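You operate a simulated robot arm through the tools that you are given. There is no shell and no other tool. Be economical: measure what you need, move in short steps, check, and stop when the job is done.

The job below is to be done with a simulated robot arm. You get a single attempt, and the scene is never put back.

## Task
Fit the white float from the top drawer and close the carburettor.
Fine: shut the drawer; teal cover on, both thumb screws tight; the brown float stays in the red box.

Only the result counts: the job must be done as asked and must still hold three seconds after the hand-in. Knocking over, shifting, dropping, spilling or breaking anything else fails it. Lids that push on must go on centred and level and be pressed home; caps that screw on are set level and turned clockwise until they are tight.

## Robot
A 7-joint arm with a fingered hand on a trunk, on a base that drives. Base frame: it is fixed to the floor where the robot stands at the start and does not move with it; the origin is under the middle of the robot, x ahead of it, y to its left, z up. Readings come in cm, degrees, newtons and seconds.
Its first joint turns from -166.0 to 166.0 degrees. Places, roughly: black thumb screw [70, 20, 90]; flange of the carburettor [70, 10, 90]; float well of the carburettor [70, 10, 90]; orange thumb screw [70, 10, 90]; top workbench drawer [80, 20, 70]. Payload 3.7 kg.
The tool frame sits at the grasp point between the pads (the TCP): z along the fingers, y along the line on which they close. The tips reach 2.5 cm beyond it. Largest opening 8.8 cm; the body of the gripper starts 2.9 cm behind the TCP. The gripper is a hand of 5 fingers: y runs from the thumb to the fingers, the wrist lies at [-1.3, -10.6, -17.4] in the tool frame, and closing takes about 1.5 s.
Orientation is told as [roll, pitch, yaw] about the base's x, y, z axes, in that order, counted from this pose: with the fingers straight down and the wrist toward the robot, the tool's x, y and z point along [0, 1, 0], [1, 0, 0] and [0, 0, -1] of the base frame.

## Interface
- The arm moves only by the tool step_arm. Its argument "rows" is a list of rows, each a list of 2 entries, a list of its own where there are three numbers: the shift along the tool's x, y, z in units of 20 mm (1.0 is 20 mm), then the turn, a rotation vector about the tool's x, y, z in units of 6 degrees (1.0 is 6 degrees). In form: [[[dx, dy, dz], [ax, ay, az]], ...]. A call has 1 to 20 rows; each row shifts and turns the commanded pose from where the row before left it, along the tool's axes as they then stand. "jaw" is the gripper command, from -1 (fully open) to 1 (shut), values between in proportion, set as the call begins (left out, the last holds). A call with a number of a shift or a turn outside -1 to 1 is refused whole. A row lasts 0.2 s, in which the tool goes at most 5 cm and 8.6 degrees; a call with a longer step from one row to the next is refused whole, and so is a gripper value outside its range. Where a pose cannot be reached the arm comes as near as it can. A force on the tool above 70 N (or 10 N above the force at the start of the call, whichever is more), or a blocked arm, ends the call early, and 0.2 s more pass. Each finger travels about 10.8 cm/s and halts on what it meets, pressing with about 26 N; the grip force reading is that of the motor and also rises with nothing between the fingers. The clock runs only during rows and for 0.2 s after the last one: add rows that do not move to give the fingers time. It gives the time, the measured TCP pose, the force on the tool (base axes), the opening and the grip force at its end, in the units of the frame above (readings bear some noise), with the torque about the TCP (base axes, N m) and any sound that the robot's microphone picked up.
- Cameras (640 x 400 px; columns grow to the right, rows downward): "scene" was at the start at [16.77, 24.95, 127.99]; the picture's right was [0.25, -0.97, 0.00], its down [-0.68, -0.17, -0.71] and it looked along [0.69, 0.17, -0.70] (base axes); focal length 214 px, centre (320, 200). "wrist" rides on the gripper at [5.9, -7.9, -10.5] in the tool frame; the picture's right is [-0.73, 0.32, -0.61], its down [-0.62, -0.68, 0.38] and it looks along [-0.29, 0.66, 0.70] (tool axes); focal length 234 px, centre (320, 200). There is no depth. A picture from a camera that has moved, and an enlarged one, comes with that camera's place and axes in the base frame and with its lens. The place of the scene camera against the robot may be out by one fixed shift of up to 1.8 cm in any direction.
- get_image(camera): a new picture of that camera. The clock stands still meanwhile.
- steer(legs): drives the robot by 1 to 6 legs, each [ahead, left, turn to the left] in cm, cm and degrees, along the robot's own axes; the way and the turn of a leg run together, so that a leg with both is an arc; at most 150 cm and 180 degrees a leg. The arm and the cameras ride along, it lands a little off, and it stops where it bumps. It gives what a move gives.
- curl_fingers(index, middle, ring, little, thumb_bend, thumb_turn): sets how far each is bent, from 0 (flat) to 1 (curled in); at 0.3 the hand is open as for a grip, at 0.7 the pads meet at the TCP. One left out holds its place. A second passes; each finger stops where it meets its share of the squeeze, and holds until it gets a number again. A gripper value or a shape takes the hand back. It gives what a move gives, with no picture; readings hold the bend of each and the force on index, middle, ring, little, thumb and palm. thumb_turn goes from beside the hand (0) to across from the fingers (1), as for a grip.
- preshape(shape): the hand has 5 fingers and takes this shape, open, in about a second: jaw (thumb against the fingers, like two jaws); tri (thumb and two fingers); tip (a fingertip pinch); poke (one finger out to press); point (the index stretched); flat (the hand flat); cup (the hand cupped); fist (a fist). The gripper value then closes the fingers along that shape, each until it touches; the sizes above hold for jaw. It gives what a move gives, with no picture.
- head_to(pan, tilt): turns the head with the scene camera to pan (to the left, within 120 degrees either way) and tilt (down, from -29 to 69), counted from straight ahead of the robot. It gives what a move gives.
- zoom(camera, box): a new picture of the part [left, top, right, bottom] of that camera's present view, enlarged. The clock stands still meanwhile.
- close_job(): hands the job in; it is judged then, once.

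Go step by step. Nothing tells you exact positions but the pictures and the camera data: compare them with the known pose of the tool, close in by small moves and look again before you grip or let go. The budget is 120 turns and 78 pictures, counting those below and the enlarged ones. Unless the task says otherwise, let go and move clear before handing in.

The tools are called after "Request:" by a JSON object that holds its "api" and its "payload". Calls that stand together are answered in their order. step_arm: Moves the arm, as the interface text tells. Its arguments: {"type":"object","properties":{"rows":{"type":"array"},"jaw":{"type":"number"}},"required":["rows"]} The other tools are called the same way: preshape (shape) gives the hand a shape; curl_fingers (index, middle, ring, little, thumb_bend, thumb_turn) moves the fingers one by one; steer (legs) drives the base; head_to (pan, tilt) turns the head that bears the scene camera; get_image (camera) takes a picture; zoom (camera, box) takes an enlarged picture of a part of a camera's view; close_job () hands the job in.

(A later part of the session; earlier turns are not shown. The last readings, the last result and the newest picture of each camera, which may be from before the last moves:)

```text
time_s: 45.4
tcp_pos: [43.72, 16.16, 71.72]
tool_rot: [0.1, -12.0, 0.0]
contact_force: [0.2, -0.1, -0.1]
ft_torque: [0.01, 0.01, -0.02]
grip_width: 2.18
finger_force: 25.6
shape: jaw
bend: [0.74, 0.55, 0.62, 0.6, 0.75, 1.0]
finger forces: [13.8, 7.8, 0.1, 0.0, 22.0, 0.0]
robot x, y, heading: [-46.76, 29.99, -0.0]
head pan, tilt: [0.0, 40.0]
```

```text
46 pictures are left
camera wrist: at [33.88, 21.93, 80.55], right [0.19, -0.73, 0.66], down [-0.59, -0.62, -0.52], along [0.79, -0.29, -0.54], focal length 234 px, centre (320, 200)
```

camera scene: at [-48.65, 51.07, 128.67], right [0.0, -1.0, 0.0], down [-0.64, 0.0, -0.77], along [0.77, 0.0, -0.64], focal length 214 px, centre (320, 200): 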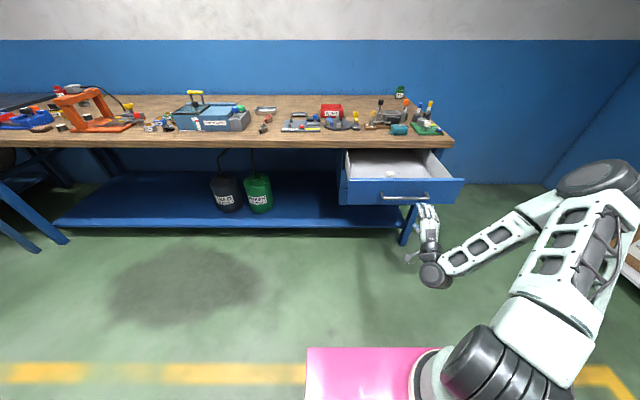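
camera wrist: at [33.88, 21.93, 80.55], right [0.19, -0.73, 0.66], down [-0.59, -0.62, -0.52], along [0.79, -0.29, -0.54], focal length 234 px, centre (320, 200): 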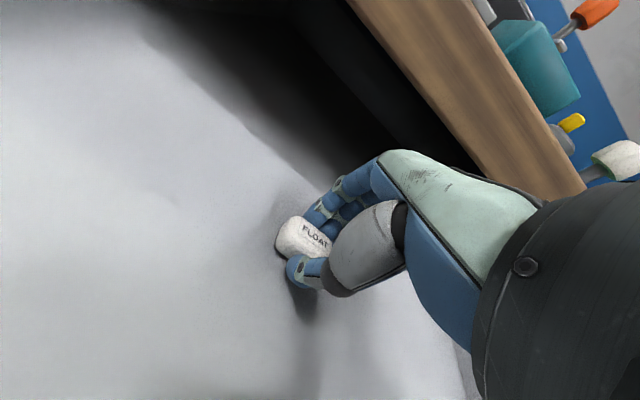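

Gripped at index, middle and thumb. I lift straight up with a small retreat.

Request:
{"api": "step_arm", "payload": {"rows": [[[0, 0, -0.5], [0, 0, 0]], [[0, 0, -0.98], [0, 0, 0]], [[0, 0, -0.98], [0, 0, 0]], [[0, 0, -0.98], [0, 0, 0]], [[0, 0.1, -0.98], [0, 0, 0]], [[0, 0.2, -0.98], [0, 0, 0]], [[0, 0.2, -0.98], [0, 0, 0]], [[0, 0.2, -0.98], [0, 0, 0]], [[0, 0.2, -0.98], [0, 0, 0]], [[0, 0.2, -0.98], [0, 0, 0]], [[0, 0.2, -0.98], [0, 0, 0]], [[0, 0.2, -0.98], [0, 0, 0]], [[0, 0.2, -0.98], [0, 0, 0]], [[0, 0.2, -0.98], [0, 0, 0]]]}}

Request:
{"api": "get_image", "payload": {"camera": "wrist"}}

Request:
{"api": "zoom", "payload": {"camera": "scene", "box": [330, 80, 530, 205]}}

```text
time_s: 48.4
tcp_pos: [42.05, 16.19, 98.35]
tool_rot: [0.1, -12.0, -0.1]
contact_force: [0.2, -0.4, -1.0]
ft_torque: [-0.01, 0.0, 0.02]
grip_width: 2.19
finger_force: 25.8
shape: jaw
bend: [0.74, 0.55, 0.62, 0.6, 0.75, 1.0]
finger forces: [14.3, 7.8, 0.0, 0.1, 22.0, 0.1]
robot x, y, heading: [-46.85, 30.03, 0.2]
head pan, tilt: [0.0, 40.0]
```

```text
45 pictures are left
camera wrist: at [32.15, 21.91, 107.17], right [0.19, -0.73, 0.66], down [-0.59, -0.62, -0.52], along [0.79, -0.29, -0.54], focal length 234 px, centre (320, 200)
```

wrist: 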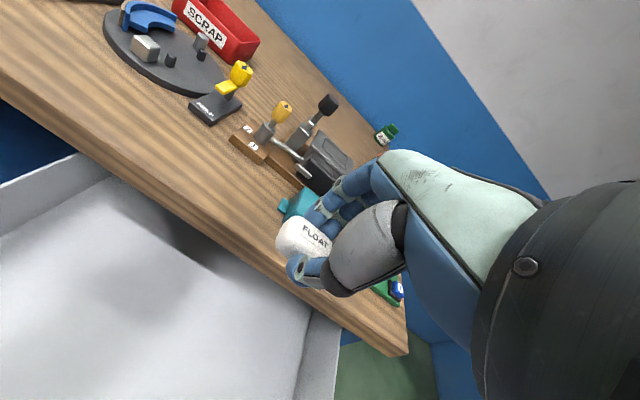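

```text
3.20 times, centred on (430, 142) of scene
camera zoom: at [-29.58, 53.13, 128.67], right [0.0, -1.0, 0.0], down [-0.64, 0.0, -0.77], along [0.77, 0.0, -0.64], focal length 686 px, centre (-32, 384)
```

zoom: 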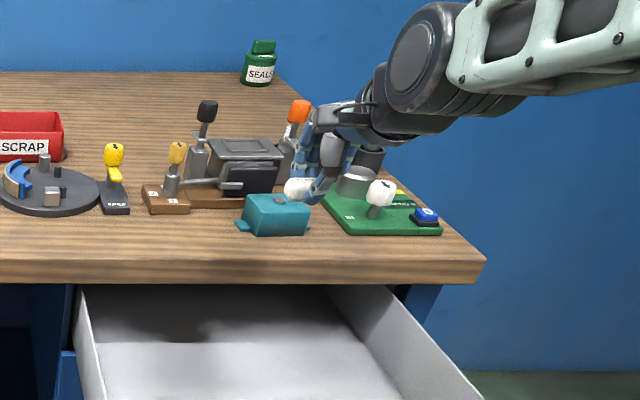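

Float is held. I raise it to clear the knobs, then drive ahead 22 cm so the carburettor comes into reach (the base should stay short of the open drawer).

Request:
{"api": "step_arm", "payload": {"rows": [[[0, 0.2, -0.98], [0, 0, 0]], [[0, 0.2, -0.98], [0, 0, 0]], [[0, 0.2, -0.98], [0, 0, 0]], [[0, 0.2, -0.98], [0, 0, 0]], [[0, 0.2, -0.98], [0, 0, 0]]]}}

Request:
{"api": "steer", "payload": {"legs": [[15, 0, 0]]}}

Request:
{"api": "get_image", "payload": {"camera": "wrist"}}

Request:
{"api": "get_image", "payload": {"camera": "scene"}}

```text
time_s: 49.6
tcp_pos: [41.96, 16.13, 108.54]
tool_rot: [0.0, -11.9, 0.0]
contact_force: [-0.6, -0.4, -0.8]
ft_torque: [0.02, 0.01, 0.0]
grip_width: 2.16
finger_force: 25.9
shape: jaw
bend: [0.74, 0.55, 0.62, 0.6, 0.75, 1.0]
finger forces: [14.2, 7.6, 0.1, 0.0, 22.0, 0.1]
robot x, y, heading: [-46.66, 29.92, 0.2]
head pan, tilt: [0.0, 40.0]
```

```text
time_s: 51.0
tcp_pos: [56.94, 16.51, 108.63]
tool_rot: [0.0, -12.0, 0.1]
contact_force: [0.0, -0.2, -0.6]
ft_torque: [-0.03, 0.01, 0.0]
grip_width: 2.16
finger_force: 26.3
shape: jaw
bend: [0.74, 0.55, 0.62, 0.6, 0.75, 1.0]
finger forces: [14.3, 7.8, 0.0, 0.0, 22.0, 0.1]
robot x, y, heading: [-31.78, 30.27, 0.3]
head pan, tilt: [0.0, 40.0]
```

```text
43 pictures are left
camera wrist: at [47.1, 22.11, 117.32], right [0.19, -0.73, 0.66], down [-0.59, -0.62, -0.52], along [0.79, -0.29, -0.54], focal length 234 px, centre (320, 200)
```

wrist: 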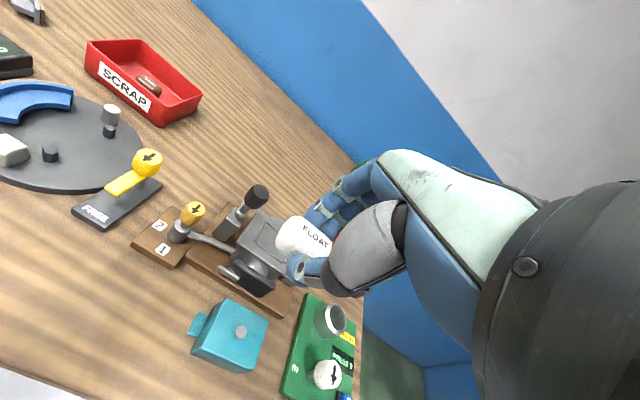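

```text
42 pictures are left
camera scene: at [-14.66, 53.25, 128.67], right [0.01, -1.0, 0.0], down [-0.64, 0.0, -0.77], along [0.77, 0.0, -0.64], focal length 214 px, centre (320, 200)
```

scene: 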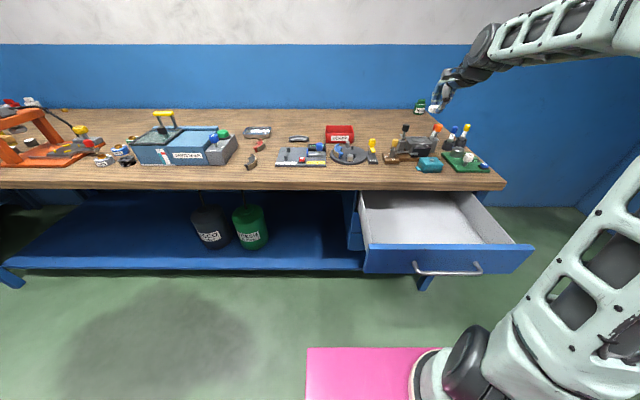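

Request:
{"api": "zoom", "payload": {"camera": "wrist", "box": [180, 170, 340, 310]}}

Request:
{"api": "zoom", "payload": {"camera": "scene", "box": [370, 105, 500, 185]}}

```text
2.86 times, centred on (260, 240) of wrist
camera zoom: at [47.1, 22.11, 117.32], right [0.19, -0.73, 0.66], down [-0.59, -0.62, -0.52], along [0.79, -0.29, -0.54], focal length 669 px, centre (491, 86)
```

zoom: 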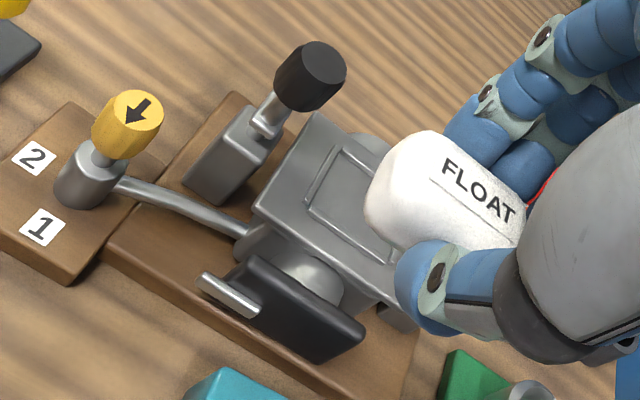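

```text
4.92 times, centred on (435, 145) of scene
camera zoom: at [-14.66, 53.25, 128.67], right [0.01, -1.0, 0.0], down [-0.64, 0.0, -0.77], along [0.77, 0.0, -0.64], focal length 1056 px, centre (-246, 471)
```

zoom: 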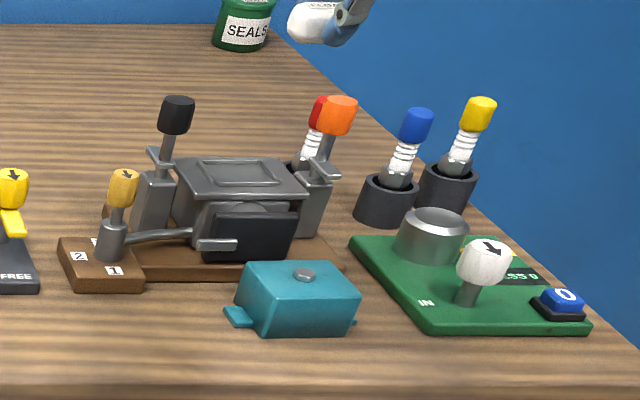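

The flange with its rectangular well looks open on top, near [70.5, 12.5, 90]. I bring the float above it and look again.

Request:
{"api": "steer", "payload": {"legs": [[8, -3, 0]]}}

Request:
{"api": "step_arm", "payload": {"rows": [[[-0.1, 0.2, 0.6], [0, 0, 0]], [[0, 0.2, 0.9], [0, 0, 0]], [[0, 0.2, 0.9], [0, 0, 0]]]}}

Request:
{"api": "zoom", "payload": {"camera": "wrist", "box": [160, 150, 360, 350]}}

Request:
{"api": "zoom", "payload": {"camera": "scene", "box": [370, 80, 510, 190]}}

```text
time_s: 52.0
tcp_pos: [65.08, 13.37, 108.52]
tool_rot: [0.1, -12.0, 0.1]
contact_force: [0.0, -0.2, -0.1]
ft_torque: [-0.01, -0.06, 0.01]
grip_width: 2.15
finger_force: 26.3
shape: jaw
bend: [0.74, 0.55, 0.62, 0.6, 0.75, 1.0]
finger forces: [14.4, 7.6, 0.1, 0.0, 22.0, 0.0]
robot x, y, heading: [-23.79, 27.24, 0.3]
head pan, tilt: [0.0, 40.0]
```

```text
time_s: 52.8
tcp_pos: [67.4, 13.2, 104.15]
tool_rot: [0.0, -12.1, 0.1]
contact_force: [-1.2, 0.0, -0.1]
ft_torque: [0.02, -0.02, -0.01]
grip_width: 2.15
finger_force: 26.5
shape: jaw
bend: [0.74, 0.55, 0.62, 0.6, 0.75, 1.0]
finger forces: [14.3, 7.6, 0.0, 0.1, 22.1, 0.0]
robot x, y, heading: [-23.82, 27.02, 0.2]
head pan, tilt: [0.0, 40.0]
```

```text
2.00 times, centred on (260, 250) of wrist
camera zoom: at [57.49, 18.96, 112.85], right [0.19, -0.73, 0.66], down [-0.59, -0.62, -0.52], along [0.79, -0.29, -0.54], focal length 468 px, centre (440, 100)
```

zoom: 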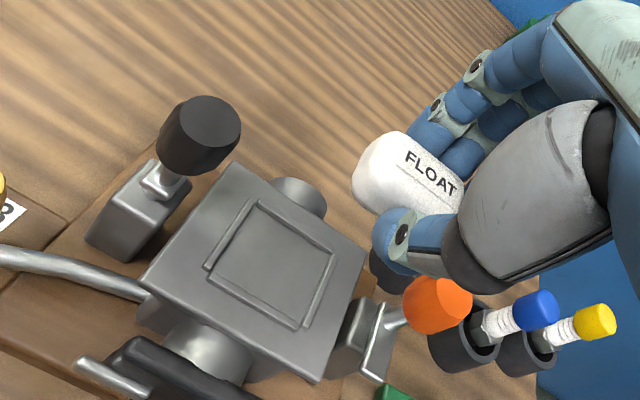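

```text
3.64 times, centred on (440, 135) of scene
camera zoom: at [-6.56, 50.28, 128.67], right [0.01, -1.0, 0.0], down [-0.64, 0.0, -0.77], along [0.77, 0.0, -0.64], focal length 780 px, centre (-116, 436)
```

zoom: 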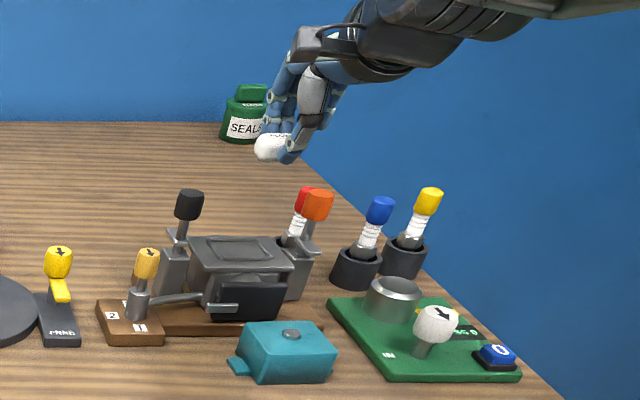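

The well's rim is about 4.4×5.3 cm, centred at [69.3, 13.4, 91.5]; the screw knob tops reach z≈98, close to the hand's right edge. I tilt the little-finger side up about 10° and come down partway to check clearance.

Request:
{"api": "step_arm", "payload": {"rows": [[[0, 0, 0], [0, -0.83, 0]], [[0, 0, 0], [0, -0.83, 0]], [[0.213, -0.03, 0.93], [0, 0, 0]], [[0.213, -0.03, 0.93], [0, 0, 0]], [[0.213, -0.03, 0.93], [0, 0, 0]]]}}

Request:
{"api": "zoom", "payload": {"camera": "wrist", "box": [180, 150, 380, 350]}}

Request:
{"api": "zoom", "payload": {"camera": "scene", "box": [390, 90, 490, 165]}}

```text
time_s: 54.0
tcp_pos: [68.08, 13.58, 98.45]
tool_rot: [-9.9, -12.0, 0.1]
contact_force: [0.0, -0.1, 0.8]
ft_torque: [-0.04, 0.0, -0.02]
grip_width: 2.16
finger_force: 25.8
shape: jaw
bend: [0.74, 0.55, 0.62, 0.6, 0.75, 1.0]
finger forces: [14.4, 7.8, 0.1, 0.0, 22.0, 0.0]
robot x, y, heading: [-24.02, 27.28, 0.3]
head pan, tilt: [0.0, 40.0]
```

```text
2.00 times, centred on (280, 250) of wrist
camera zoom: at [58.56, 21.02, 105.95], right [0.17, -0.61, 0.77], down [-0.61, -0.68, -0.41], along [0.78, -0.4, -0.49], focal length 468 px, centre (400, 100)
```

zoom: 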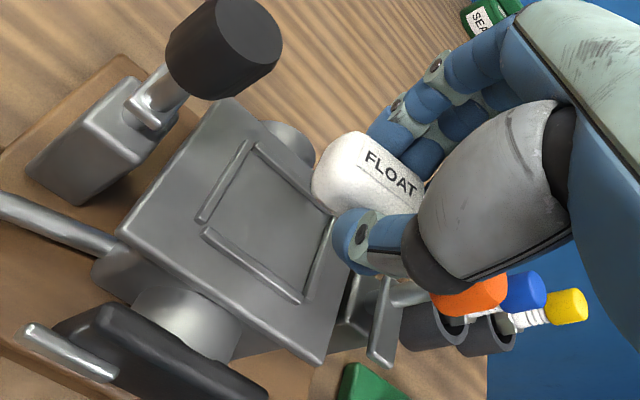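

```text
5.33 times, centred on (440, 128) of scene
camera zoom: at [-6.56, 50.28, 128.67], right [0.01, -1.0, 0.0], down [-0.64, 0.0, -0.77], along [0.77, 0.0, -0.64], focal length 1144 px, centre (-320, 587)
```

zoom: 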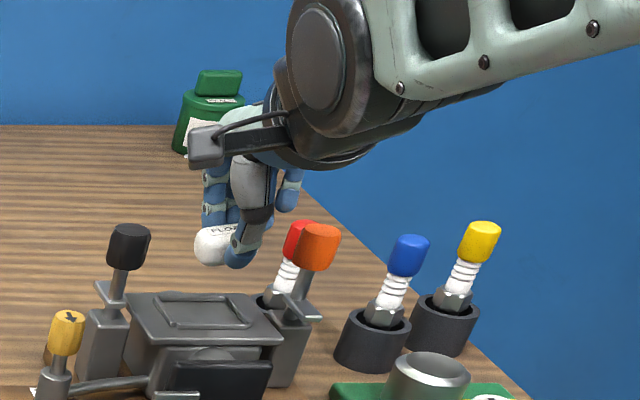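

The well centre refines to about [69.7, 13.1, 90.3]. The hand clears the orange knob by a little; I lower further in small steps.

Request:
{"api": "step_arm", "payload": {"rows": [[[0.025, 0.05, 0.527], [0, 0, 0]], [[0.025, 0.05, 0.527], [0, 0, 0]], [[0.025, 0.05, 0.527], [0, 0, 0]]]}}

Request:
{"api": "zoom", "payload": {"camera": "scene", "box": [390, 90, 490, 165]}}

Request:
{"api": "zoom", "payload": {"camera": "wrist", "box": [180, 150, 380, 350]}}

```text
time_s: 54.8
tcp_pos: [69.13, 13.28, 95.33]
tool_rot: [-9.9, -12.0, 0.1]
contact_force: [-0.6, -0.5, 0.4]
ft_torque: [-0.02, -0.02, 0.01]
grip_width: 2.15
finger_force: 25.6
shape: jaw
bend: [0.74, 0.55, 0.62, 0.6, 0.75, 1.0]
finger forces: [14.3, 7.7, 0.0, 0.0, 21.9, 0.0]
robot x, y, heading: [-24.18, 26.94, 0.3]
head pan, tilt: [0.0, 40.0]
```

```text
5.33 times, centred on (440, 128) of scene
camera zoom: at [-6.55, 50.28, 128.67], right [0.01, -1.0, 0.0], down [-0.64, 0.0, -0.77], along [0.77, 0.0, -0.64], focal length 1144 px, centre (-320, 587)
```

zoom: 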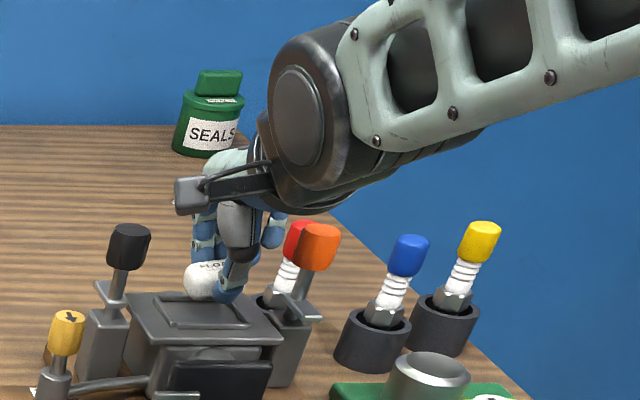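

```text
2.00 times, centred on (280, 250) of wrist
camera zoom: at [59.53, 20.58, 102.98], right [0.17, -0.61, 0.77], down [-0.61, -0.68, -0.41], along [0.78, -0.4, -0.49], focal length 468 px, centre (400, 100)
```

zoom: 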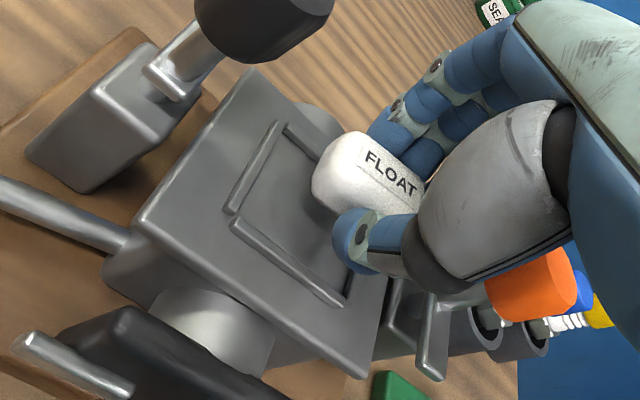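

Request:
{"api": "step_arm", "payload": {"rows": [[[0.022, -0.026, 0.12], [0, 0, 0]], [[0.022, -0.026, 0.12], [0, 0, 0]], [[0.022, -0.026, 0.12], [0, 0, 0]]]}}

Request:
{"api": "step_arm", "payload": {"rows": [[[0.022, -0.026, 0.12], [0, 0, 0]]]}}

Request:
{"api": "zoom", "payload": {"camera": "wrist", "box": [180, 150, 380, 350]}}

```text
time_s: 55.6
tcp_pos: [69.25, 13.1, 94.64]
tool_rot: [-9.9, -12.0, 0.1]
contact_force: [0.2, 0.2, 0.3]
ft_torque: [0.01, 0.01, 0.01]
grip_width: 2.17
finger_force: 25.8
shape: jaw
bend: [0.74, 0.55, 0.62, 0.6, 0.75, 1.0]
finger forces: [14.3, 7.7, 0.0, 0.0, 22.0, 0.0]
robot x, y, heading: [-23.63, 27.04, 0.4]
head pan, tilt: [0.0, 40.0]
```

```text
time_s: 56.0
tcp_pos: [69.21, 13.12, 94.38]
tool_rot: [-9.9, -12.1, 0.2]
contact_force: [0.2, 0.0, 0.2]
ft_torque: [0.0, -0.02, -0.01]
grip_width: 2.18
finger_force: 25.7
shape: jaw
bend: [0.74, 0.55, 0.62, 0.6, 0.75, 1.0]
finger forces: [14.4, 7.8, 0.1, 0.0, 22.0, 0.0]
robot x, y, heading: [-23.54, 27.37, 0.4]
head pan, tilt: [0.0, 40.0]
```

```text
2.00 times, centred on (280, 250) of wrist
camera zoom: at [59.54, 20.55, 102.07], right [0.17, -0.61, 0.77], down [-0.61, -0.68, -0.41], along [0.78, -0.4, -0.49], focal length 468 px, centre (400, 100)
```

zoom: 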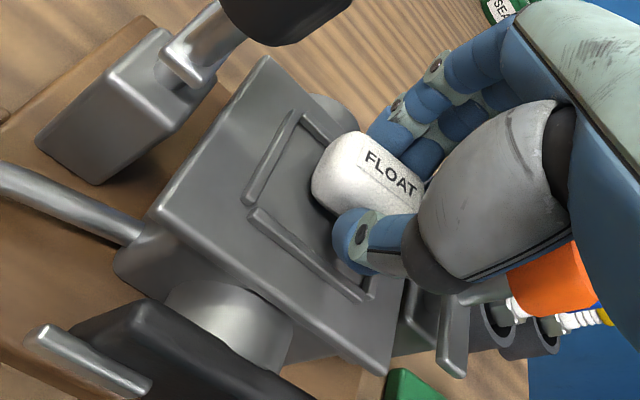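

Request:
{"api": "step_arm", "payload": {"rows": [[[0.022, -0.026, 0.12], [0, 0, 0]], [[0.022, -0.026, 0.12], [0, 0, 0]]]}}

Request:
{"api": "step_arm", "payload": {"rows": [[[0.022, -0.026, 0.12], [0, 0, 0]]]}}

Request:
{"api": "zoom", "payload": {"camera": "wrist", "box": [180, 150, 380, 350]}}

```text
time_s: 56.6
tcp_pos: [69.3, 13.12, 94.23]
tool_rot: [-9.9, -12.1, 0.1]
contact_force: [-0.4, 0.3, 8.7]
ft_torque: [0.01, 0.06, -0.03]
grip_width: 2.27
finger_force: 26.3
shape: jaw
bend: [0.73, 0.55, 0.62, 0.6, 0.76, 1.0]
finger forces: [15.5, 9.1, 0.1, 0.0, 25.2, 0.1]
robot x, y, heading: [-24.34, 27.37, 0.1]
head pan, tilt: [0.0, 40.0]
```

```text
time_s: 57.0
tcp_pos: [69.24, 13.07, 94.03]
tool_rot: [-9.9, -12.1, 0.1]
contact_force: [-3.7, 2.1, 22.1]
ft_torque: [-0.05, 0.01, -0.08]
grip_width: 2.37
finger_force: 25.8
shape: jaw
bend: [0.74, 0.54, 0.62, 0.6, 0.77, 1.0]
finger forces: [15.3, 9.3, 0.1, 0.1, 29.0, 0.0]
robot x, y, heading: [-24.04, 27.12, 0.1]
head pan, tilt: [0.0, 40.0]
```

```text
2.00 times, centred on (280, 250) of wrist
camera zoom: at [59.52, 20.52, 101.58], right [0.16, -0.61, 0.78], down [-0.61, -0.68, -0.41], along [0.78, -0.4, -0.48], focal length 468 px, centre (400, 100)
```

zoom: 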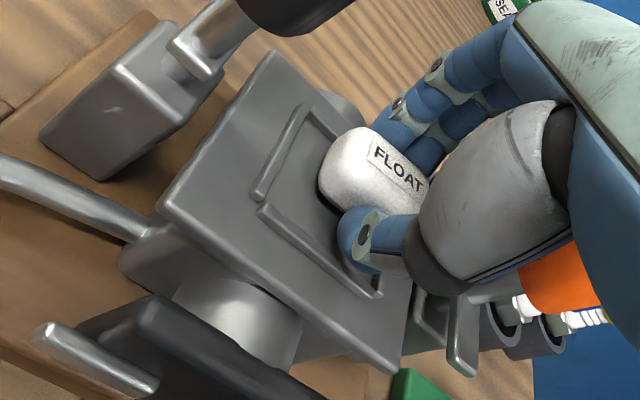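

The float touched the flange floor inside the ribs (about 0.3 cm off centre). I back up slightly, nudge +y and release.

Request:
{"api": "step_arm", "payload": {"rows": [[[0.1, 0.026, -0.14], [0, 0, 0]], [[0, 0, 0], [0, 0, 0]]]}}

Request:
{"api": "step_arm", "payload": {"rows": [[[0, 0, 0], [0, 0, 0]], [[0, 0, 0], [0, 0, 0]], [[0, 0, 0], [0, 0, 0]], [[0, 0, 0], [0, 0, 0]]], "jaw": 0.1}}

Request:
{"api": "zoom", "payload": {"camera": "wrist", "box": [180, 150, 380, 350]}}

```text
time_s: 57.6
tcp_pos: [69.0, 13.12, 93.99]
tool_rot: [-9.9, -12.0, 0.0]
contact_force: [1.2, -5.8, 14.8]
ft_torque: [-0.08, -0.06, -0.08]
grip_width: 2.41
finger_force: 25.6
shape: jaw
bend: [0.73, 0.54, 0.64, 0.6, 0.77, 1.0]
finger forces: [15.8, 9.5, 1.2, 0.0, 24.9, 0.0]
robot x, y, heading: [-24.02, 27.38, 0.1]
head pan, tilt: [0.0, 40.0]
```

```text
time_s: 58.6
tcp_pos: [69.2, 13.3, 93.92]
tool_rot: [-10.0, -12.0, 0.1]
contact_force: [2.9, 0.2, 1.9]
ft_torque: [0.02, -0.02, -0.02]
grip_width: 3.58
finger_force: 0.0
shape: jaw
bend: [0.74, 0.47, 0.43, 0.42, 0.75, 1.0]
finger forces: [0.0, 0.0, 0.1, 0.1, 3.4, 0.0]
robot x, y, heading: [-23.63, 27.13, 0.2]
head pan, tilt: [0.0, 40.0]
```

```text
2.00 times, centred on (280, 250) of wrist
camera zoom: at [59.54, 20.71, 101.61], right [0.17, -0.61, 0.77], down [-0.61, -0.68, -0.41], along [0.78, -0.4, -0.49], focal length 468 px, centre (400, 100)
```

zoom: 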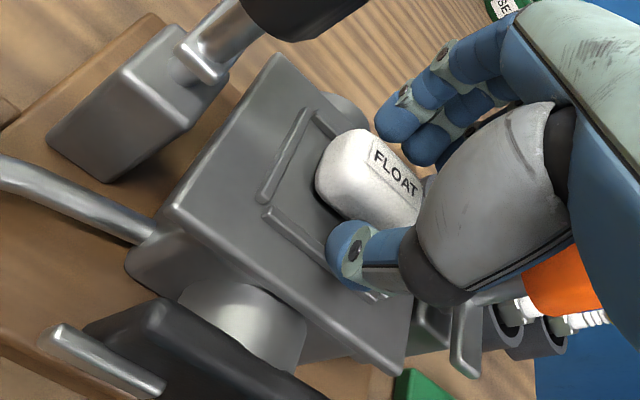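

Float released and seated between the ribs. I open a bit more and lift clear.

Request:
{"api": "step_arm", "payload": {"rows": [[[0, 0, 0], [0, 0, 0]], [[0, 0, 0], [0, 0, 0]], [[0, 0, 0], [0, 0, 0]]], "jaw": -0.15}}

Request:
{"api": "step_arm", "payload": {"rows": [[[-0.087, 0.1, -0.48], [0, 0, 0]], [[-0.17, 0.2, -0.96], [0, 0, 0]], [[-0.17, 0.2, -0.96], [0, 0, 0]], [[-0.17, 0.2, -0.96], [0, 0, 0]], [[-0.17, 0.2, -0.96], [0, 0.83, 0]], [[-0.1, 0.2, -0.96], [0, 0.83, 0]]]}}

Request:
{"api": "zoom", "payload": {"camera": "wrist", "box": [160, 150, 360, 350]}}

Request:
{"api": "zoom", "payload": {"camera": "scene", "box": [390, 110, 490, 185]}}

```text
time_s: 59.4
tcp_pos: [69.18, 13.18, 94.0]
tool_rot: [-9.8, -11.9, 0.1]
contact_force: [5.3, 0.1, 4.7]
ft_torque: [0.01, -0.06, -0.05]
grip_width: 4.35
finger_force: 0.0
shape: jaw
bend: [0.74, 0.42, 0.38, 0.44, 0.74, 1.0]
finger forces: [0.1, 0.0, 0.1, 0.0, 7.0, 0.0]
robot x, y, heading: [-23.63, 27.35, 0.3]
head pan, tilt: [0.0, 40.0]
```

```text
time_s: 60.8
tcp_pos: [69.14, 13.34, 104.89]
tool_rot: [0.1, -11.9, 0.0]
contact_force: [0.4, -0.4, -0.4]
ft_torque: [0.0, -0.01, -0.01]
grip_width: 4.99
finger_force: 0.0
shape: jaw
bend: [0.74, 0.42, 0.38, 0.44, 0.66, 1.0]
finger forces: [0.0, 0.0, 0.0, 0.1, 0.0, 0.1]
robot x, y, heading: [-23.83, 27.31, 0.7]
head pan, tilt: [0.0, 40.0]
```

```text
2.00 times, centred on (260, 250) of wrist
camera zoom: at [59.28, 19.09, 113.75], right [0.19, -0.73, 0.66], down [-0.59, -0.62, -0.52], along [0.79, -0.29, -0.55], focal length 468 px, centre (440, 100)
```

zoom: 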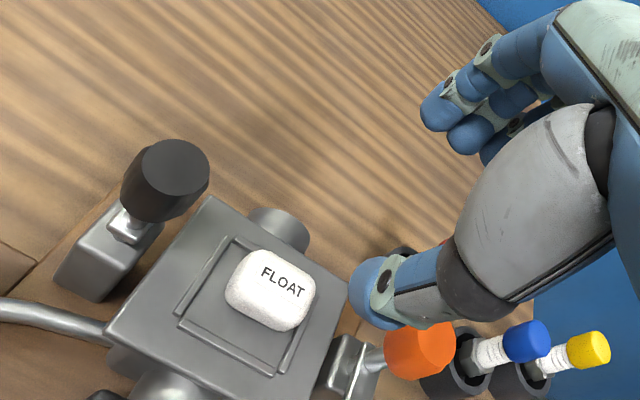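

```text
5.33 times, centred on (440, 148) of scene
camera zoom: at [-6.55, 50.29, 128.67], right [0.01, -1.0, 0.0], down [-0.64, 0.0, -0.77], along [0.77, 0.0, -0.64], focal length 1144 px, centre (-320, 480)
```

zoom: 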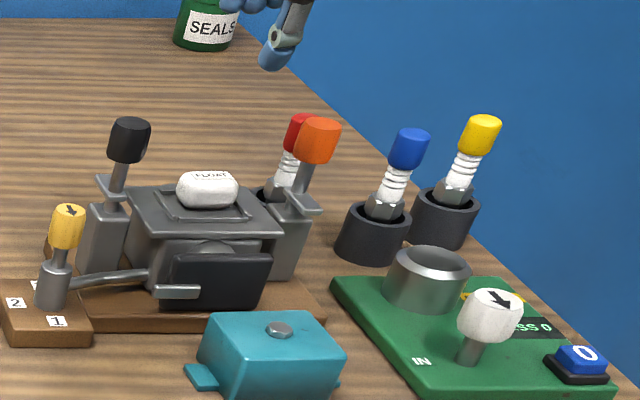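

The float lies centred in the well. Next is the teal cover (about [57.5, 11.5], ~5 cm deep in x): I level the hand and hover over it.

Request:
{"api": "step_arm", "payload": {"rows": [[[0, -0.9, 0], [1, 0, 0]], [[0, -1, 0], [1, 0, 0]], [[0, -1, 0], [0, 0, 0]], [[0, -1, 0], [0, 0, 0]], [[-0.2, -1, 0], [0, 0, 0]], [[-0.2, -1, 0.3], [0, 0, 0]], [[0, -0.5, 0.8], [0, 0, 0]], [[0, 0, 1], [0, 0, 0]]], "jaw": -1}}

Request:
{"api": "get_image", "payload": {"camera": "wrist"}}

Request:
{"api": "zoom", "payload": {"camera": "scene", "box": [390, 110, 490, 185]}}

```text
time_s: 62.6
tcp_pos: [56.39, 12.27, 100.24]
tool_rot: [0.0, 0.0, 0.0]
contact_force: [0.4, -0.3, 0.6]
ft_torque: [-0.03, 0.03, 0.03]
grip_width: 8.76
finger_force: 0.0
shape: jaw
bend: [0.3, 0.3, 0.3, 0.3, 0.3, 0.98]
finger forces: [0.1, 0.1, 0.1, 0.1, 0.0, 0.1]
robot x, y, heading: [-23.67, 27.15, 0.1]
head pan, tilt: [0.0, 40.0]
```

```text
28 pictures are left
camera wrist: at [48.55, 18.03, 110.84], right [0.32, -0.73, 0.61], down [-0.68, -0.62, -0.38], along [0.66, -0.29, -0.7], focal length 234 px, centre (320, 200)
```

wrist: 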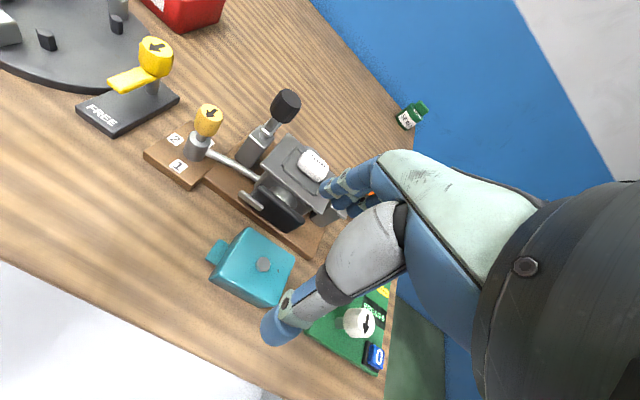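

```text
5.33 times, centred on (440, 148) of scene
camera zoom: at [-6.55, 50.28, 128.67], right [0.01, -1.0, 0.0], down [-0.64, 0.0, -0.77], along [0.77, 0.0, -0.64], focal length 1144 px, centre (-320, 480)
```

zoom: 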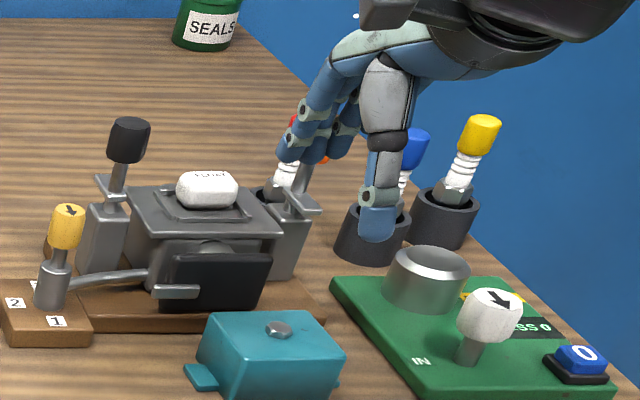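

Request:
{"api": "zoom", "payload": {"camera": "wrist", "box": [190, 120, 350, 320]}}

```text
2.00 times, centred on (270, 220) of wrist
camera zoom: at [48.55, 18.03, 110.84], right [0.32, -0.73, 0.61], down [-0.68, -0.62, -0.38], along [0.66, -0.29, -0.7], focal length 468 px, centre (420, 160)
```

zoom: 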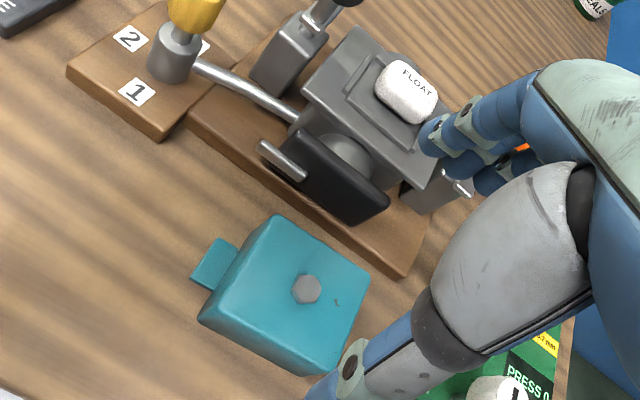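

The cover's top is about 5.2×6.4 cm centred at [58, 11.3], top z≈88, nearly square to the axes. I hover just above it with a narrower opening and check.

Request:
{"api": "step_arm", "payload": {"rows": [[[0.06, 0.4, 0.5], [0, 0, 0]], [[0.06, 0.4, 0.9], [0, 0, 0]], [[0, 0, 0.9], [0, 0, 0]], [[0, 0, 0.9], [0, 0, 0]], [[0, 0, 0.9], [0, 0, 0]]], "jaw": -0.65}}

Request:
{"api": "get_image", "payload": {"camera": "wrist"}}

Request:
{"api": "zoom", "payload": {"camera": "scene", "box": [390, 120, 490, 195]}}

```text
time_s: 63.8
tcp_pos: [57.91, 12.59, 91.99]
tool_rot: [0.0, 0.1, 0.1]
contact_force: [-0.7, -0.4, 0.0]
ft_torque: [0.0, 0.04, 0.03]
grip_width: 7.27
finger_force: 0.0
shape: jaw
bend: [0.27, 0.33, 0.31, 0.32, 0.46, 0.99]
finger forces: [0.1, 0.1, 0.0, 0.0, 0.0, 0.0]
robot x, y, heading: [-23.55, 27.08, 0.2]
head pan, tilt: [0.0, 40.0]
```

```text
25 pictures are left
camera wrist: at [50.05, 18.28, 102.62], right [0.32, -0.73, 0.61], down [-0.68, -0.62, -0.38], along [0.66, -0.29, -0.7], focal length 234 px, centre (320, 200)
```

wrist: 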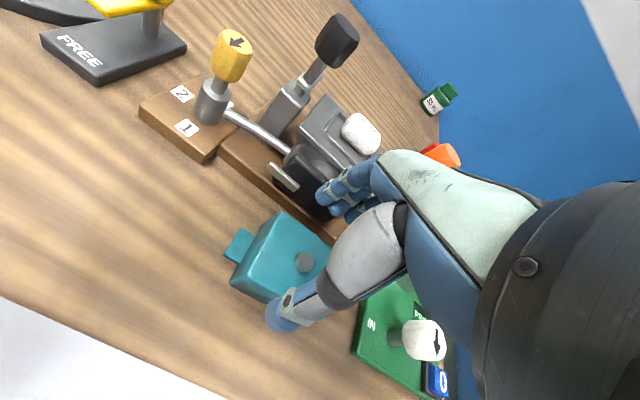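

```text
5.33 times, centred on (440, 158) of scene
camera zoom: at [-6.56, 50.28, 128.67], right [0.01, -1.0, 0.0], down [-0.64, 0.0, -0.77], along [0.77, 0.0, -0.64], focal length 1144 px, centre (-320, 427)
```

zoom: 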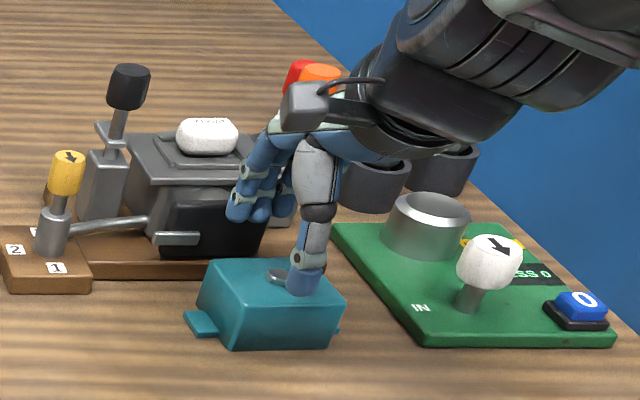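

Request:
{"api": "step_arm", "payload": {"rows": [[[-0.1, 0.02, 0.5], [0, 0, 0]], [[0, 0, 0.5], [0, 0, 0]], [[0, 0, 0.5], [0, 0, 0]], [[0, 0, 0.4], [0, 0, 0]]]}}

Request:
{"api": "step_arm", "payload": {"rows": [[[0, 0, 0], [0, 0, 0]], [[0, 0, 0], [0, 0, 0]], [[0, 0, 0], [0, 0, 0]], [[0, 0, 0], [0, 0, 0]], [[0, 0, 0], [0, 0, 0]], [[0, 0, 0], [0, 0, 0]], [[0, 0, 0], [0, 0, 0]]], "jaw": 1}}

Request:
{"api": "get_image", "payload": {"camera": "wrist"}}

```text
time_s: 64.8
tcp_pos: [58.01, 12.54, 88.08]
tool_rot: [0.0, 0.0, 0.1]
contact_force: [1.2, -0.5, -0.1]
ft_torque: [-0.01, -0.02, 0.02]
grip_width: 7.27
finger_force: 0.1
shape: jaw
bend: [0.27, 0.33, 0.31, 0.32, 0.46, 0.99]
finger forces: [0.1, 0.1, 0.0, 0.0, 0.1, 0.1]
robot x, y, heading: [-23.69, 27.11, 0.5]
head pan, tilt: [0.0, 40.0]
```

```text
time_s: 66.4
tcp_pos: [57.99, 12.47, 88.11]
tool_rot: [0.1, 0.0, 0.1]
contact_force: [0.5, -0.7, 0.1]
ft_torque: [0.02, 0.01, 0.03]
grip_width: 5.22
finger_force: 26.0
shape: jaw
bend: [0.74, 0.43, 0.4, 0.42, 0.61, 0.98]
finger forces: [12.7, 6.4, 2.9, 1.4, 23.7, 0.0]
robot x, y, heading: [-23.75, 27.13, 0.4]
head pan, tilt: [0.0, 40.0]
```

```text
23 pictures are left
camera wrist: at [50.06, 18.18, 98.78], right [0.32, -0.73, 0.61], down [-0.68, -0.62, -0.38], along [0.66, -0.29, -0.7], focal length 234 px, centre (320, 200)
```

wrist: 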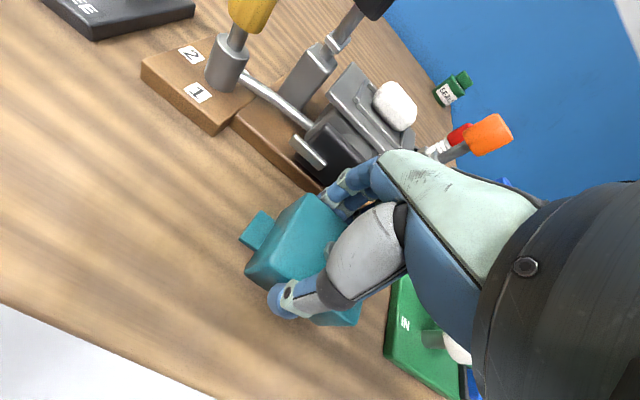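

Cover gripped evenly at 5.2 cm; its centre is about 1.25 cm to −y of the TCP. I lift it and carry it above the flange (centre about [69.6, 13.2], top z≈90.4).

Request:
{"api": "step_arm", "payload": {"rows": [[[0, 0, -0.3], [0, 0, 0]], [[0, 0, -0.8], [0, 0, 0]], [[0, 0, -1], [0, 0, 0]], [[0, 0, -1], [0, 0, 0]], [[0, 0, -1], [0, 0, 0]], [[0, 0, -1], [0, 0, 0]], [[0, 0, -1], [0, 0, 0]], [[0, 0, -1], [0, 0, 0]], [[0.17, 0.97, 0], [0, 0, 0]], [[0.17, 0.97, 0], [0, 0, 0]], [[0.17, 0.97, 0], [0, 0, 0]], [[0.17, 0.97, 0], [0, 0, 0]], [[0.17, 0.97, 0], [0, 0, 0]], [[0.17, 0.95, 0], [0, 0, 0]]]}}

Request:
{"api": "zoom", "payload": {"camera": "wrist", "box": [180, 150, 400, 370]}}

Request:
{"api": "zoom", "payload": {"camera": "scene", "box": [390, 90, 490, 165]}}

```text
time_s: 69.4
tcp_pos: [69.53, 14.48, 102.26]
tool_rot: [0.0, 0.0, 0.1]
contact_force: [-0.1, -0.2, -0.1]
ft_torque: [0.01, 0.01, 0.01]
grip_width: 5.21
finger_force: 26.7
shape: jaw
bend: [0.74, 0.43, 0.41, 0.42, 0.61, 0.98]
finger forces: [12.9, 6.4, 3.0, 1.4, 23.8, 0.1]
robot x, y, heading: [-23.67, 27.26, 0.4]
head pan, tilt: [0.0, 40.0]
```

```text
1.82 times, centred on (290, 260) of wrist
camera zoom: at [61.71, 20.29, 112.99], right [0.32, -0.73, 0.61], down [-0.68, -0.62, -0.38], along [0.66, -0.29, -0.7], focal length 426 px, centre (374, 91)
```

zoom: 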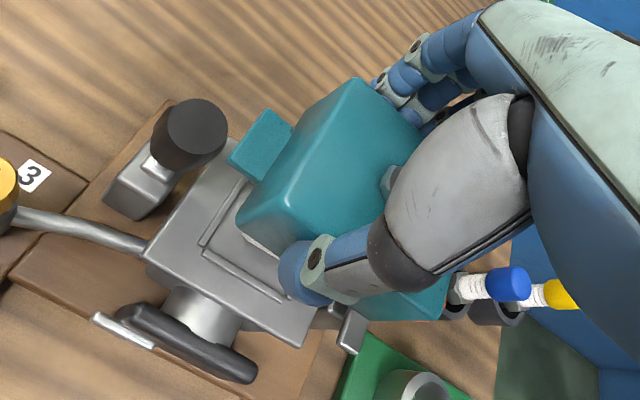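

```text
5.33 times, centred on (440, 128) of scene
camera zoom: at [-6.56, 50.28, 128.67], right [0.01, -1.0, 0.0], down [-0.64, 0.0, -0.77], along [0.77, 0.0, -0.64], focal length 1144 px, centre (-320, 587)
```

zoom: 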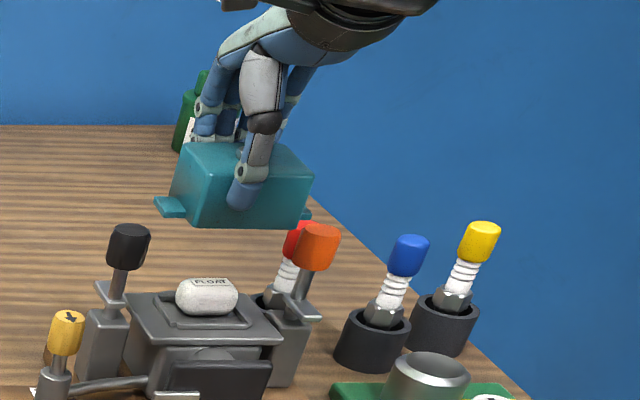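

The lugs span about 10 cm, wider than the gap between the knobs, so the cover has to go in below the knobs: I lower it in front of them, then slide it in over the float.

Request:
{"api": "step_arm", "payload": {"rows": [[[0.05, -0.8, 0], [0, 0, 0]], [[0.05, -0.8, 0], [0, 0, 0]], [[0.05, -0.7, 0], [0, 0, 0]], [[0, 0, 0.6], [0, 0, 0]], [[0, 0, 0.6], [0, 0, 0]], [[0, 0, 0.6], [0, 0, 0]], [[0, 0, 0.48], [0, 0, 0]]]}}

Request:
{"api": "zoom", "payload": {"camera": "scene", "box": [390, 100, 490, 175]}}

Request:
{"api": "zoom", "payload": {"camera": "wrist", "box": [180, 130, 400, 350]}}

```text
time_s: 71.0
tcp_pos: [65.03, 14.84, 97.6]
tool_rot: [0.0, 0.1, 0.1]
contact_force: [0.0, 0.7, -0.6]
ft_torque: [0.01, 0.0, 0.03]
grip_width: 5.2
finger_force: 25.6
shape: jaw
bend: [0.74, 0.44, 0.41, 0.42, 0.61, 0.98]
finger forces: [12.9, 6.5, 3.0, 1.4, 23.9, 0.0]
robot x, y, heading: [-23.4, 27.25, 0.3]
head pan, tilt: [0.0, 40.0]
```

```text
5.33 times, centred on (440, 138) of scene
camera zoom: at [-6.55, 50.28, 128.67], right [0.01, -1.0, 0.0], down [-0.64, 0.0, -0.77], along [0.77, 0.0, -0.64], focal length 1144 px, centre (-320, 533)
```

zoom: 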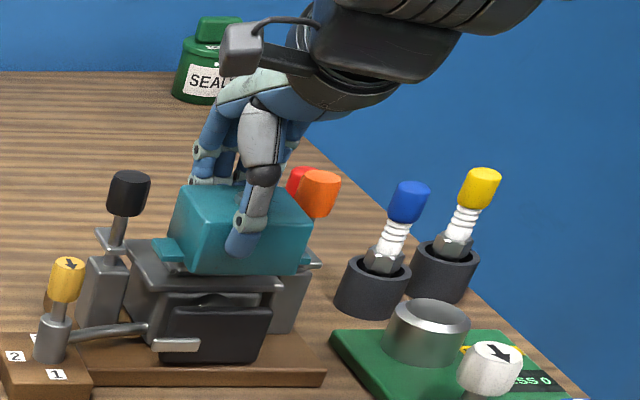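

```text
1.82 times, centred on (290, 240) of wrist
camera zoom: at [57.15, 20.61, 108.31], right [0.33, -0.73, 0.61], down [-0.68, -0.62, -0.38], along [0.66, -0.29, -0.7], focal length 426 px, centre (374, 127)
```

zoom: 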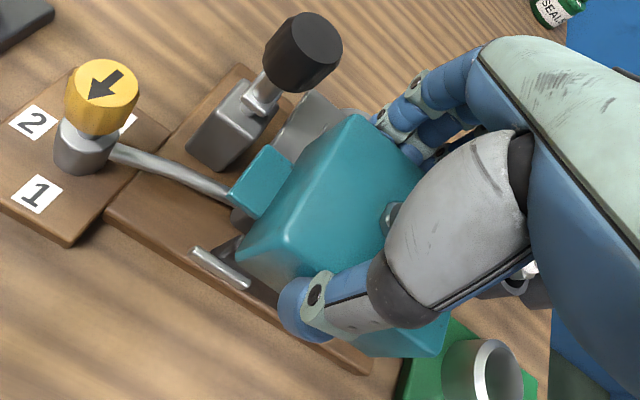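

Request:
{"api": "step_arm", "payload": {"rows": [[[0, 0, -0.27], [0, 0, 0]], [[0, 0.3, 0], [0, 0, 0]], [[0, 0.3, 0], [0, 0, 0]], [[0, 0.3, 0], [0, 0, 0]]]}}

Request:
{"api": "zoom", "payload": {"camera": "scene", "box": [400, 120, 460, 165]}}

```text
time_s: 72.0
tcp_pos: [66.94, 14.91, 98.28]
tool_rot: [0.0, 0.1, 0.2]
contact_force: [0.3, 0.2, -0.5]
ft_torque: [0.02, 0.0, 0.02]
grip_width: 5.2
finger_force: 26.1
shape: jaw
bend: [0.74, 0.44, 0.41, 0.42, 0.61, 0.98]
finger forces: [12.8, 6.4, 3.0, 1.4, 23.7, 0.0]
robot x, y, heading: [-23.79, 27.33, 0.4]
head pan, tilt: [0.0, 40.0]
```

```text
8.89 times, centred on (430, 142) of scene
camera zoom: at [-6.55, 50.28, 128.67], right [0.01, -1.0, 0.0], down [-0.64, 0.0, -0.77], along [0.77, 0.0, -0.64], focal length 1906 px, centre (-658, 711)
```

zoom: 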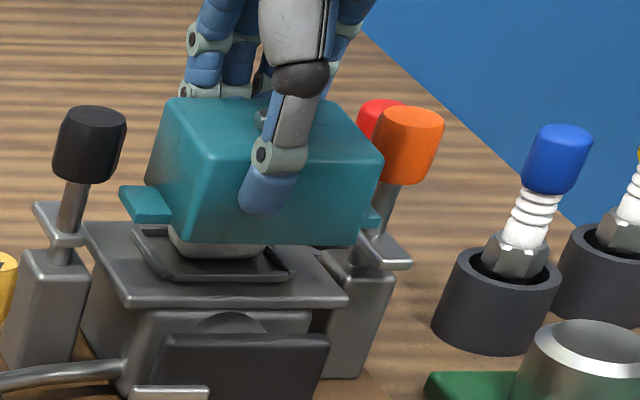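

The lugs sit just below the knob level with about 0.5 cm clearance, the cover bottom is just above the float, and y is aligned with the stems. I slide in 2.6 cm.

Request:
{"api": "step_arm", "payload": {"rows": [[[0, 0.32, 0], [0, 0, 0]], [[0, 0.32, 0], [0, 0, 0]], [[0, 0.32, 0], [0, 0, 0]], [[0, 0.32, 0], [0, 0, 0]]]}}

Request:
{"api": "zoom", "payload": {"camera": "scene", "box": [400, 120, 460, 165]}}

Request:
{"api": "zoom", "payload": {"camera": "wrist", "box": [200, 130, 380, 350]}}

```text
time_s: 73.0
tcp_pos: [69.44, 14.93, 98.18]
tool_rot: [0.0, 0.1, 0.1]
contact_force: [0.6, -0.7, -1.6]
ft_torque: [-0.06, -0.04, 0.0]
grip_width: 5.21
finger_force: 25.9
shape: jaw
bend: [0.74, 0.44, 0.41, 0.42, 0.61, 0.98]
finger forces: [13.0, 6.4, 3.0, 1.5, 24.0, 0.0]
robot x, y, heading: [-24.25, 27.15, 0.2]
head pan, tilt: [0.0, 40.0]
```

```text
8.89 times, centred on (430, 142) of scene
camera zoom: at [-6.55, 50.28, 128.67], right [0.01, -1.0, 0.0], down [-0.64, 0.0, -0.77], along [0.77, 0.0, -0.64], focal length 1906 px, centre (-658, 711)
```

zoom: 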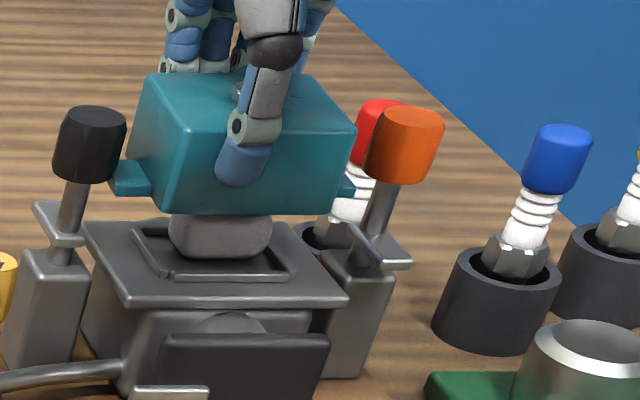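

```text
1.82 times, centred on (290, 240) of wrist
camera zoom: at [61.59, 20.58, 108.9], right [0.32, -0.73, 0.61], down [-0.68, -0.62, -0.38], along [0.66, -0.29, -0.7], focal length 426 px, centre (374, 127)
```

zoom: 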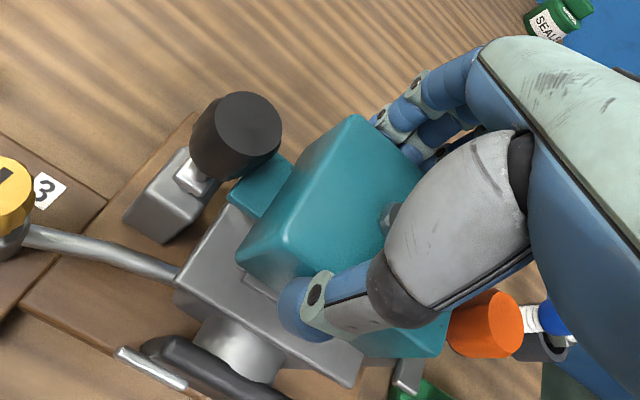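

Aligned with the flange. I lower gently toward contact.

Request:
{"api": "step_arm", "payload": {"rows": [[[0, -0.03, 0.2], [0, 0, 0]], [[0, 0, 0.2], [0, 0, 0]], [[0, 0, 0.2], [0, 0, 0]], [[0, 0, 0.2], [0, 0, 0]], [[0, 0, 0.2], [0, 0, 0]], [[0, 0, 0.15], [0, 0, 0]], [[0, 0, 0.1], [0, 0, 0]]]}}

Request:
{"api": "step_arm", "payload": {"rows": [[[0, 0, 0.1], [0, 0, 0]], [[0, 0, 0.1], [0, 0, 0]]]}}

Request:
{"api": "zoom", "payload": {"camera": "scene", "box": [400, 120, 460, 165]}}

```text
time_s: 74.6
tcp_pos: [69.22, 14.81, 95.8]
tool_rot: [-0.1, 0.0, 0.0]
contact_force: [0.0, -0.3, -1.2]
ft_torque: [0.02, 0.02, -0.01]
grip_width: 5.22
finger_force: 25.2
shape: jaw
bend: [0.74, 0.44, 0.41, 0.42, 0.61, 0.98]
finger forces: [13.2, 6.3, 3.0, 1.5, 23.9, 0.1]
robot x, y, heading: [-23.7, 27.17, 0.3]
head pan, tilt: [0.0, 40.0]
```

```text
time_s: 75.2
tcp_pos: [69.34, 14.88, 95.4]
tool_rot: [0.0, 0.1, 0.1]
contact_force: [0.7, 0.7, 0.1]
ft_torque: [0.02, 0.03, -0.01]
grip_width: 5.21
finger_force: 26.3
shape: jaw
bend: [0.74, 0.44, 0.41, 0.42, 0.61, 0.98]
finger forces: [13.2, 6.4, 3.1, 1.4, 24.0, 0.1]
robot x, y, heading: [-23.89, 27.03, 0.2]
head pan, tilt: [0.0, 40.0]
```

```text
8.89 times, centred on (430, 142) of scene
camera zoom: at [-6.55, 50.28, 128.67], right [0.01, -1.0, 0.0], down [-0.64, 0.0, -0.77], along [0.77, 0.0, -0.64], focal length 1906 px, centre (-658, 711)
```

zoom: 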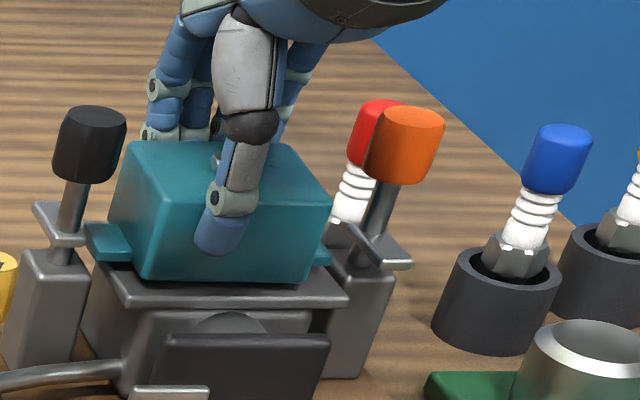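

Request:
{"api": "step_arm", "payload": {"rows": [[[0.03, 0, 0.12], [0, 0, 0]], [[0, 0, 0.12], [0, 0, 0]]]}}

Request:
{"api": "step_arm", "payload": {"rows": [[[0, 0, 0.1], [0, 0, 0]], [[0, 0, 0.1], [0, 0, 0]]]}}

```text
time_s: 75.8
tcp_pos: [69.35, 14.92, 95.16]
tool_rot: [0.0, -0.2, 0.1]
contact_force: [-0.1, 0.7, 12.4]
ft_torque: [-0.09, -0.17, 0.06]
grip_width: 5.17
finger_force: 25.7
shape: jaw
bend: [0.74, 0.44, 0.41, 0.42, 0.61, 0.98]
finger forces: [13.3, 7.2, 3.4, 1.7, 26.0, 0.0]
robot x, y, heading: [-23.54, 27.13, 0.2]
head pan, tilt: [0.0, 40.0]
```

```text
time_s: 76.4
tcp_pos: [69.35, 15.07, 94.8]
tool_rot: [0.0, -0.3, 0.1]
contact_force: [6.1, 1.1, 27.5]
ft_torque: [-0.07, 0.04, 0.13]
grip_width: 5.16
finger_force: 26.1
shape: jaw
bend: [0.74, 0.43, 0.4, 0.41, 0.61, 0.98]
finger forces: [15.6, 8.7, 4.3, 2.5, 24.9, 0.0]
robot x, y, heading: [-23.72, 27.28, 0.3]
head pan, tilt: [0.0, 40.0]
```

Contact around z 95.1. I check the seating before releasing.

Request:
{"api": "zoom", "payload": {"camera": "scene", "box": [400, 120, 460, 165]}}

```text
8.89 times, centred on (430, 142) of scene
camera zoom: at [-6.63, 50.3, 128.68], right [0.01, -1.0, 0.0], down [-0.64, 0.0, -0.77], along [0.77, 0.0, -0.64], focal length 1906 px, centre (-658, 711)
```

zoom: 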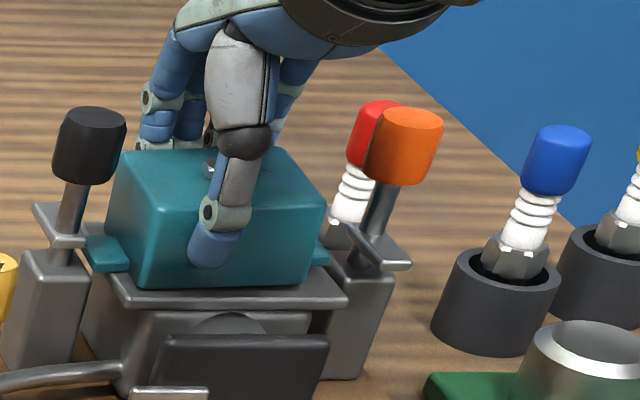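

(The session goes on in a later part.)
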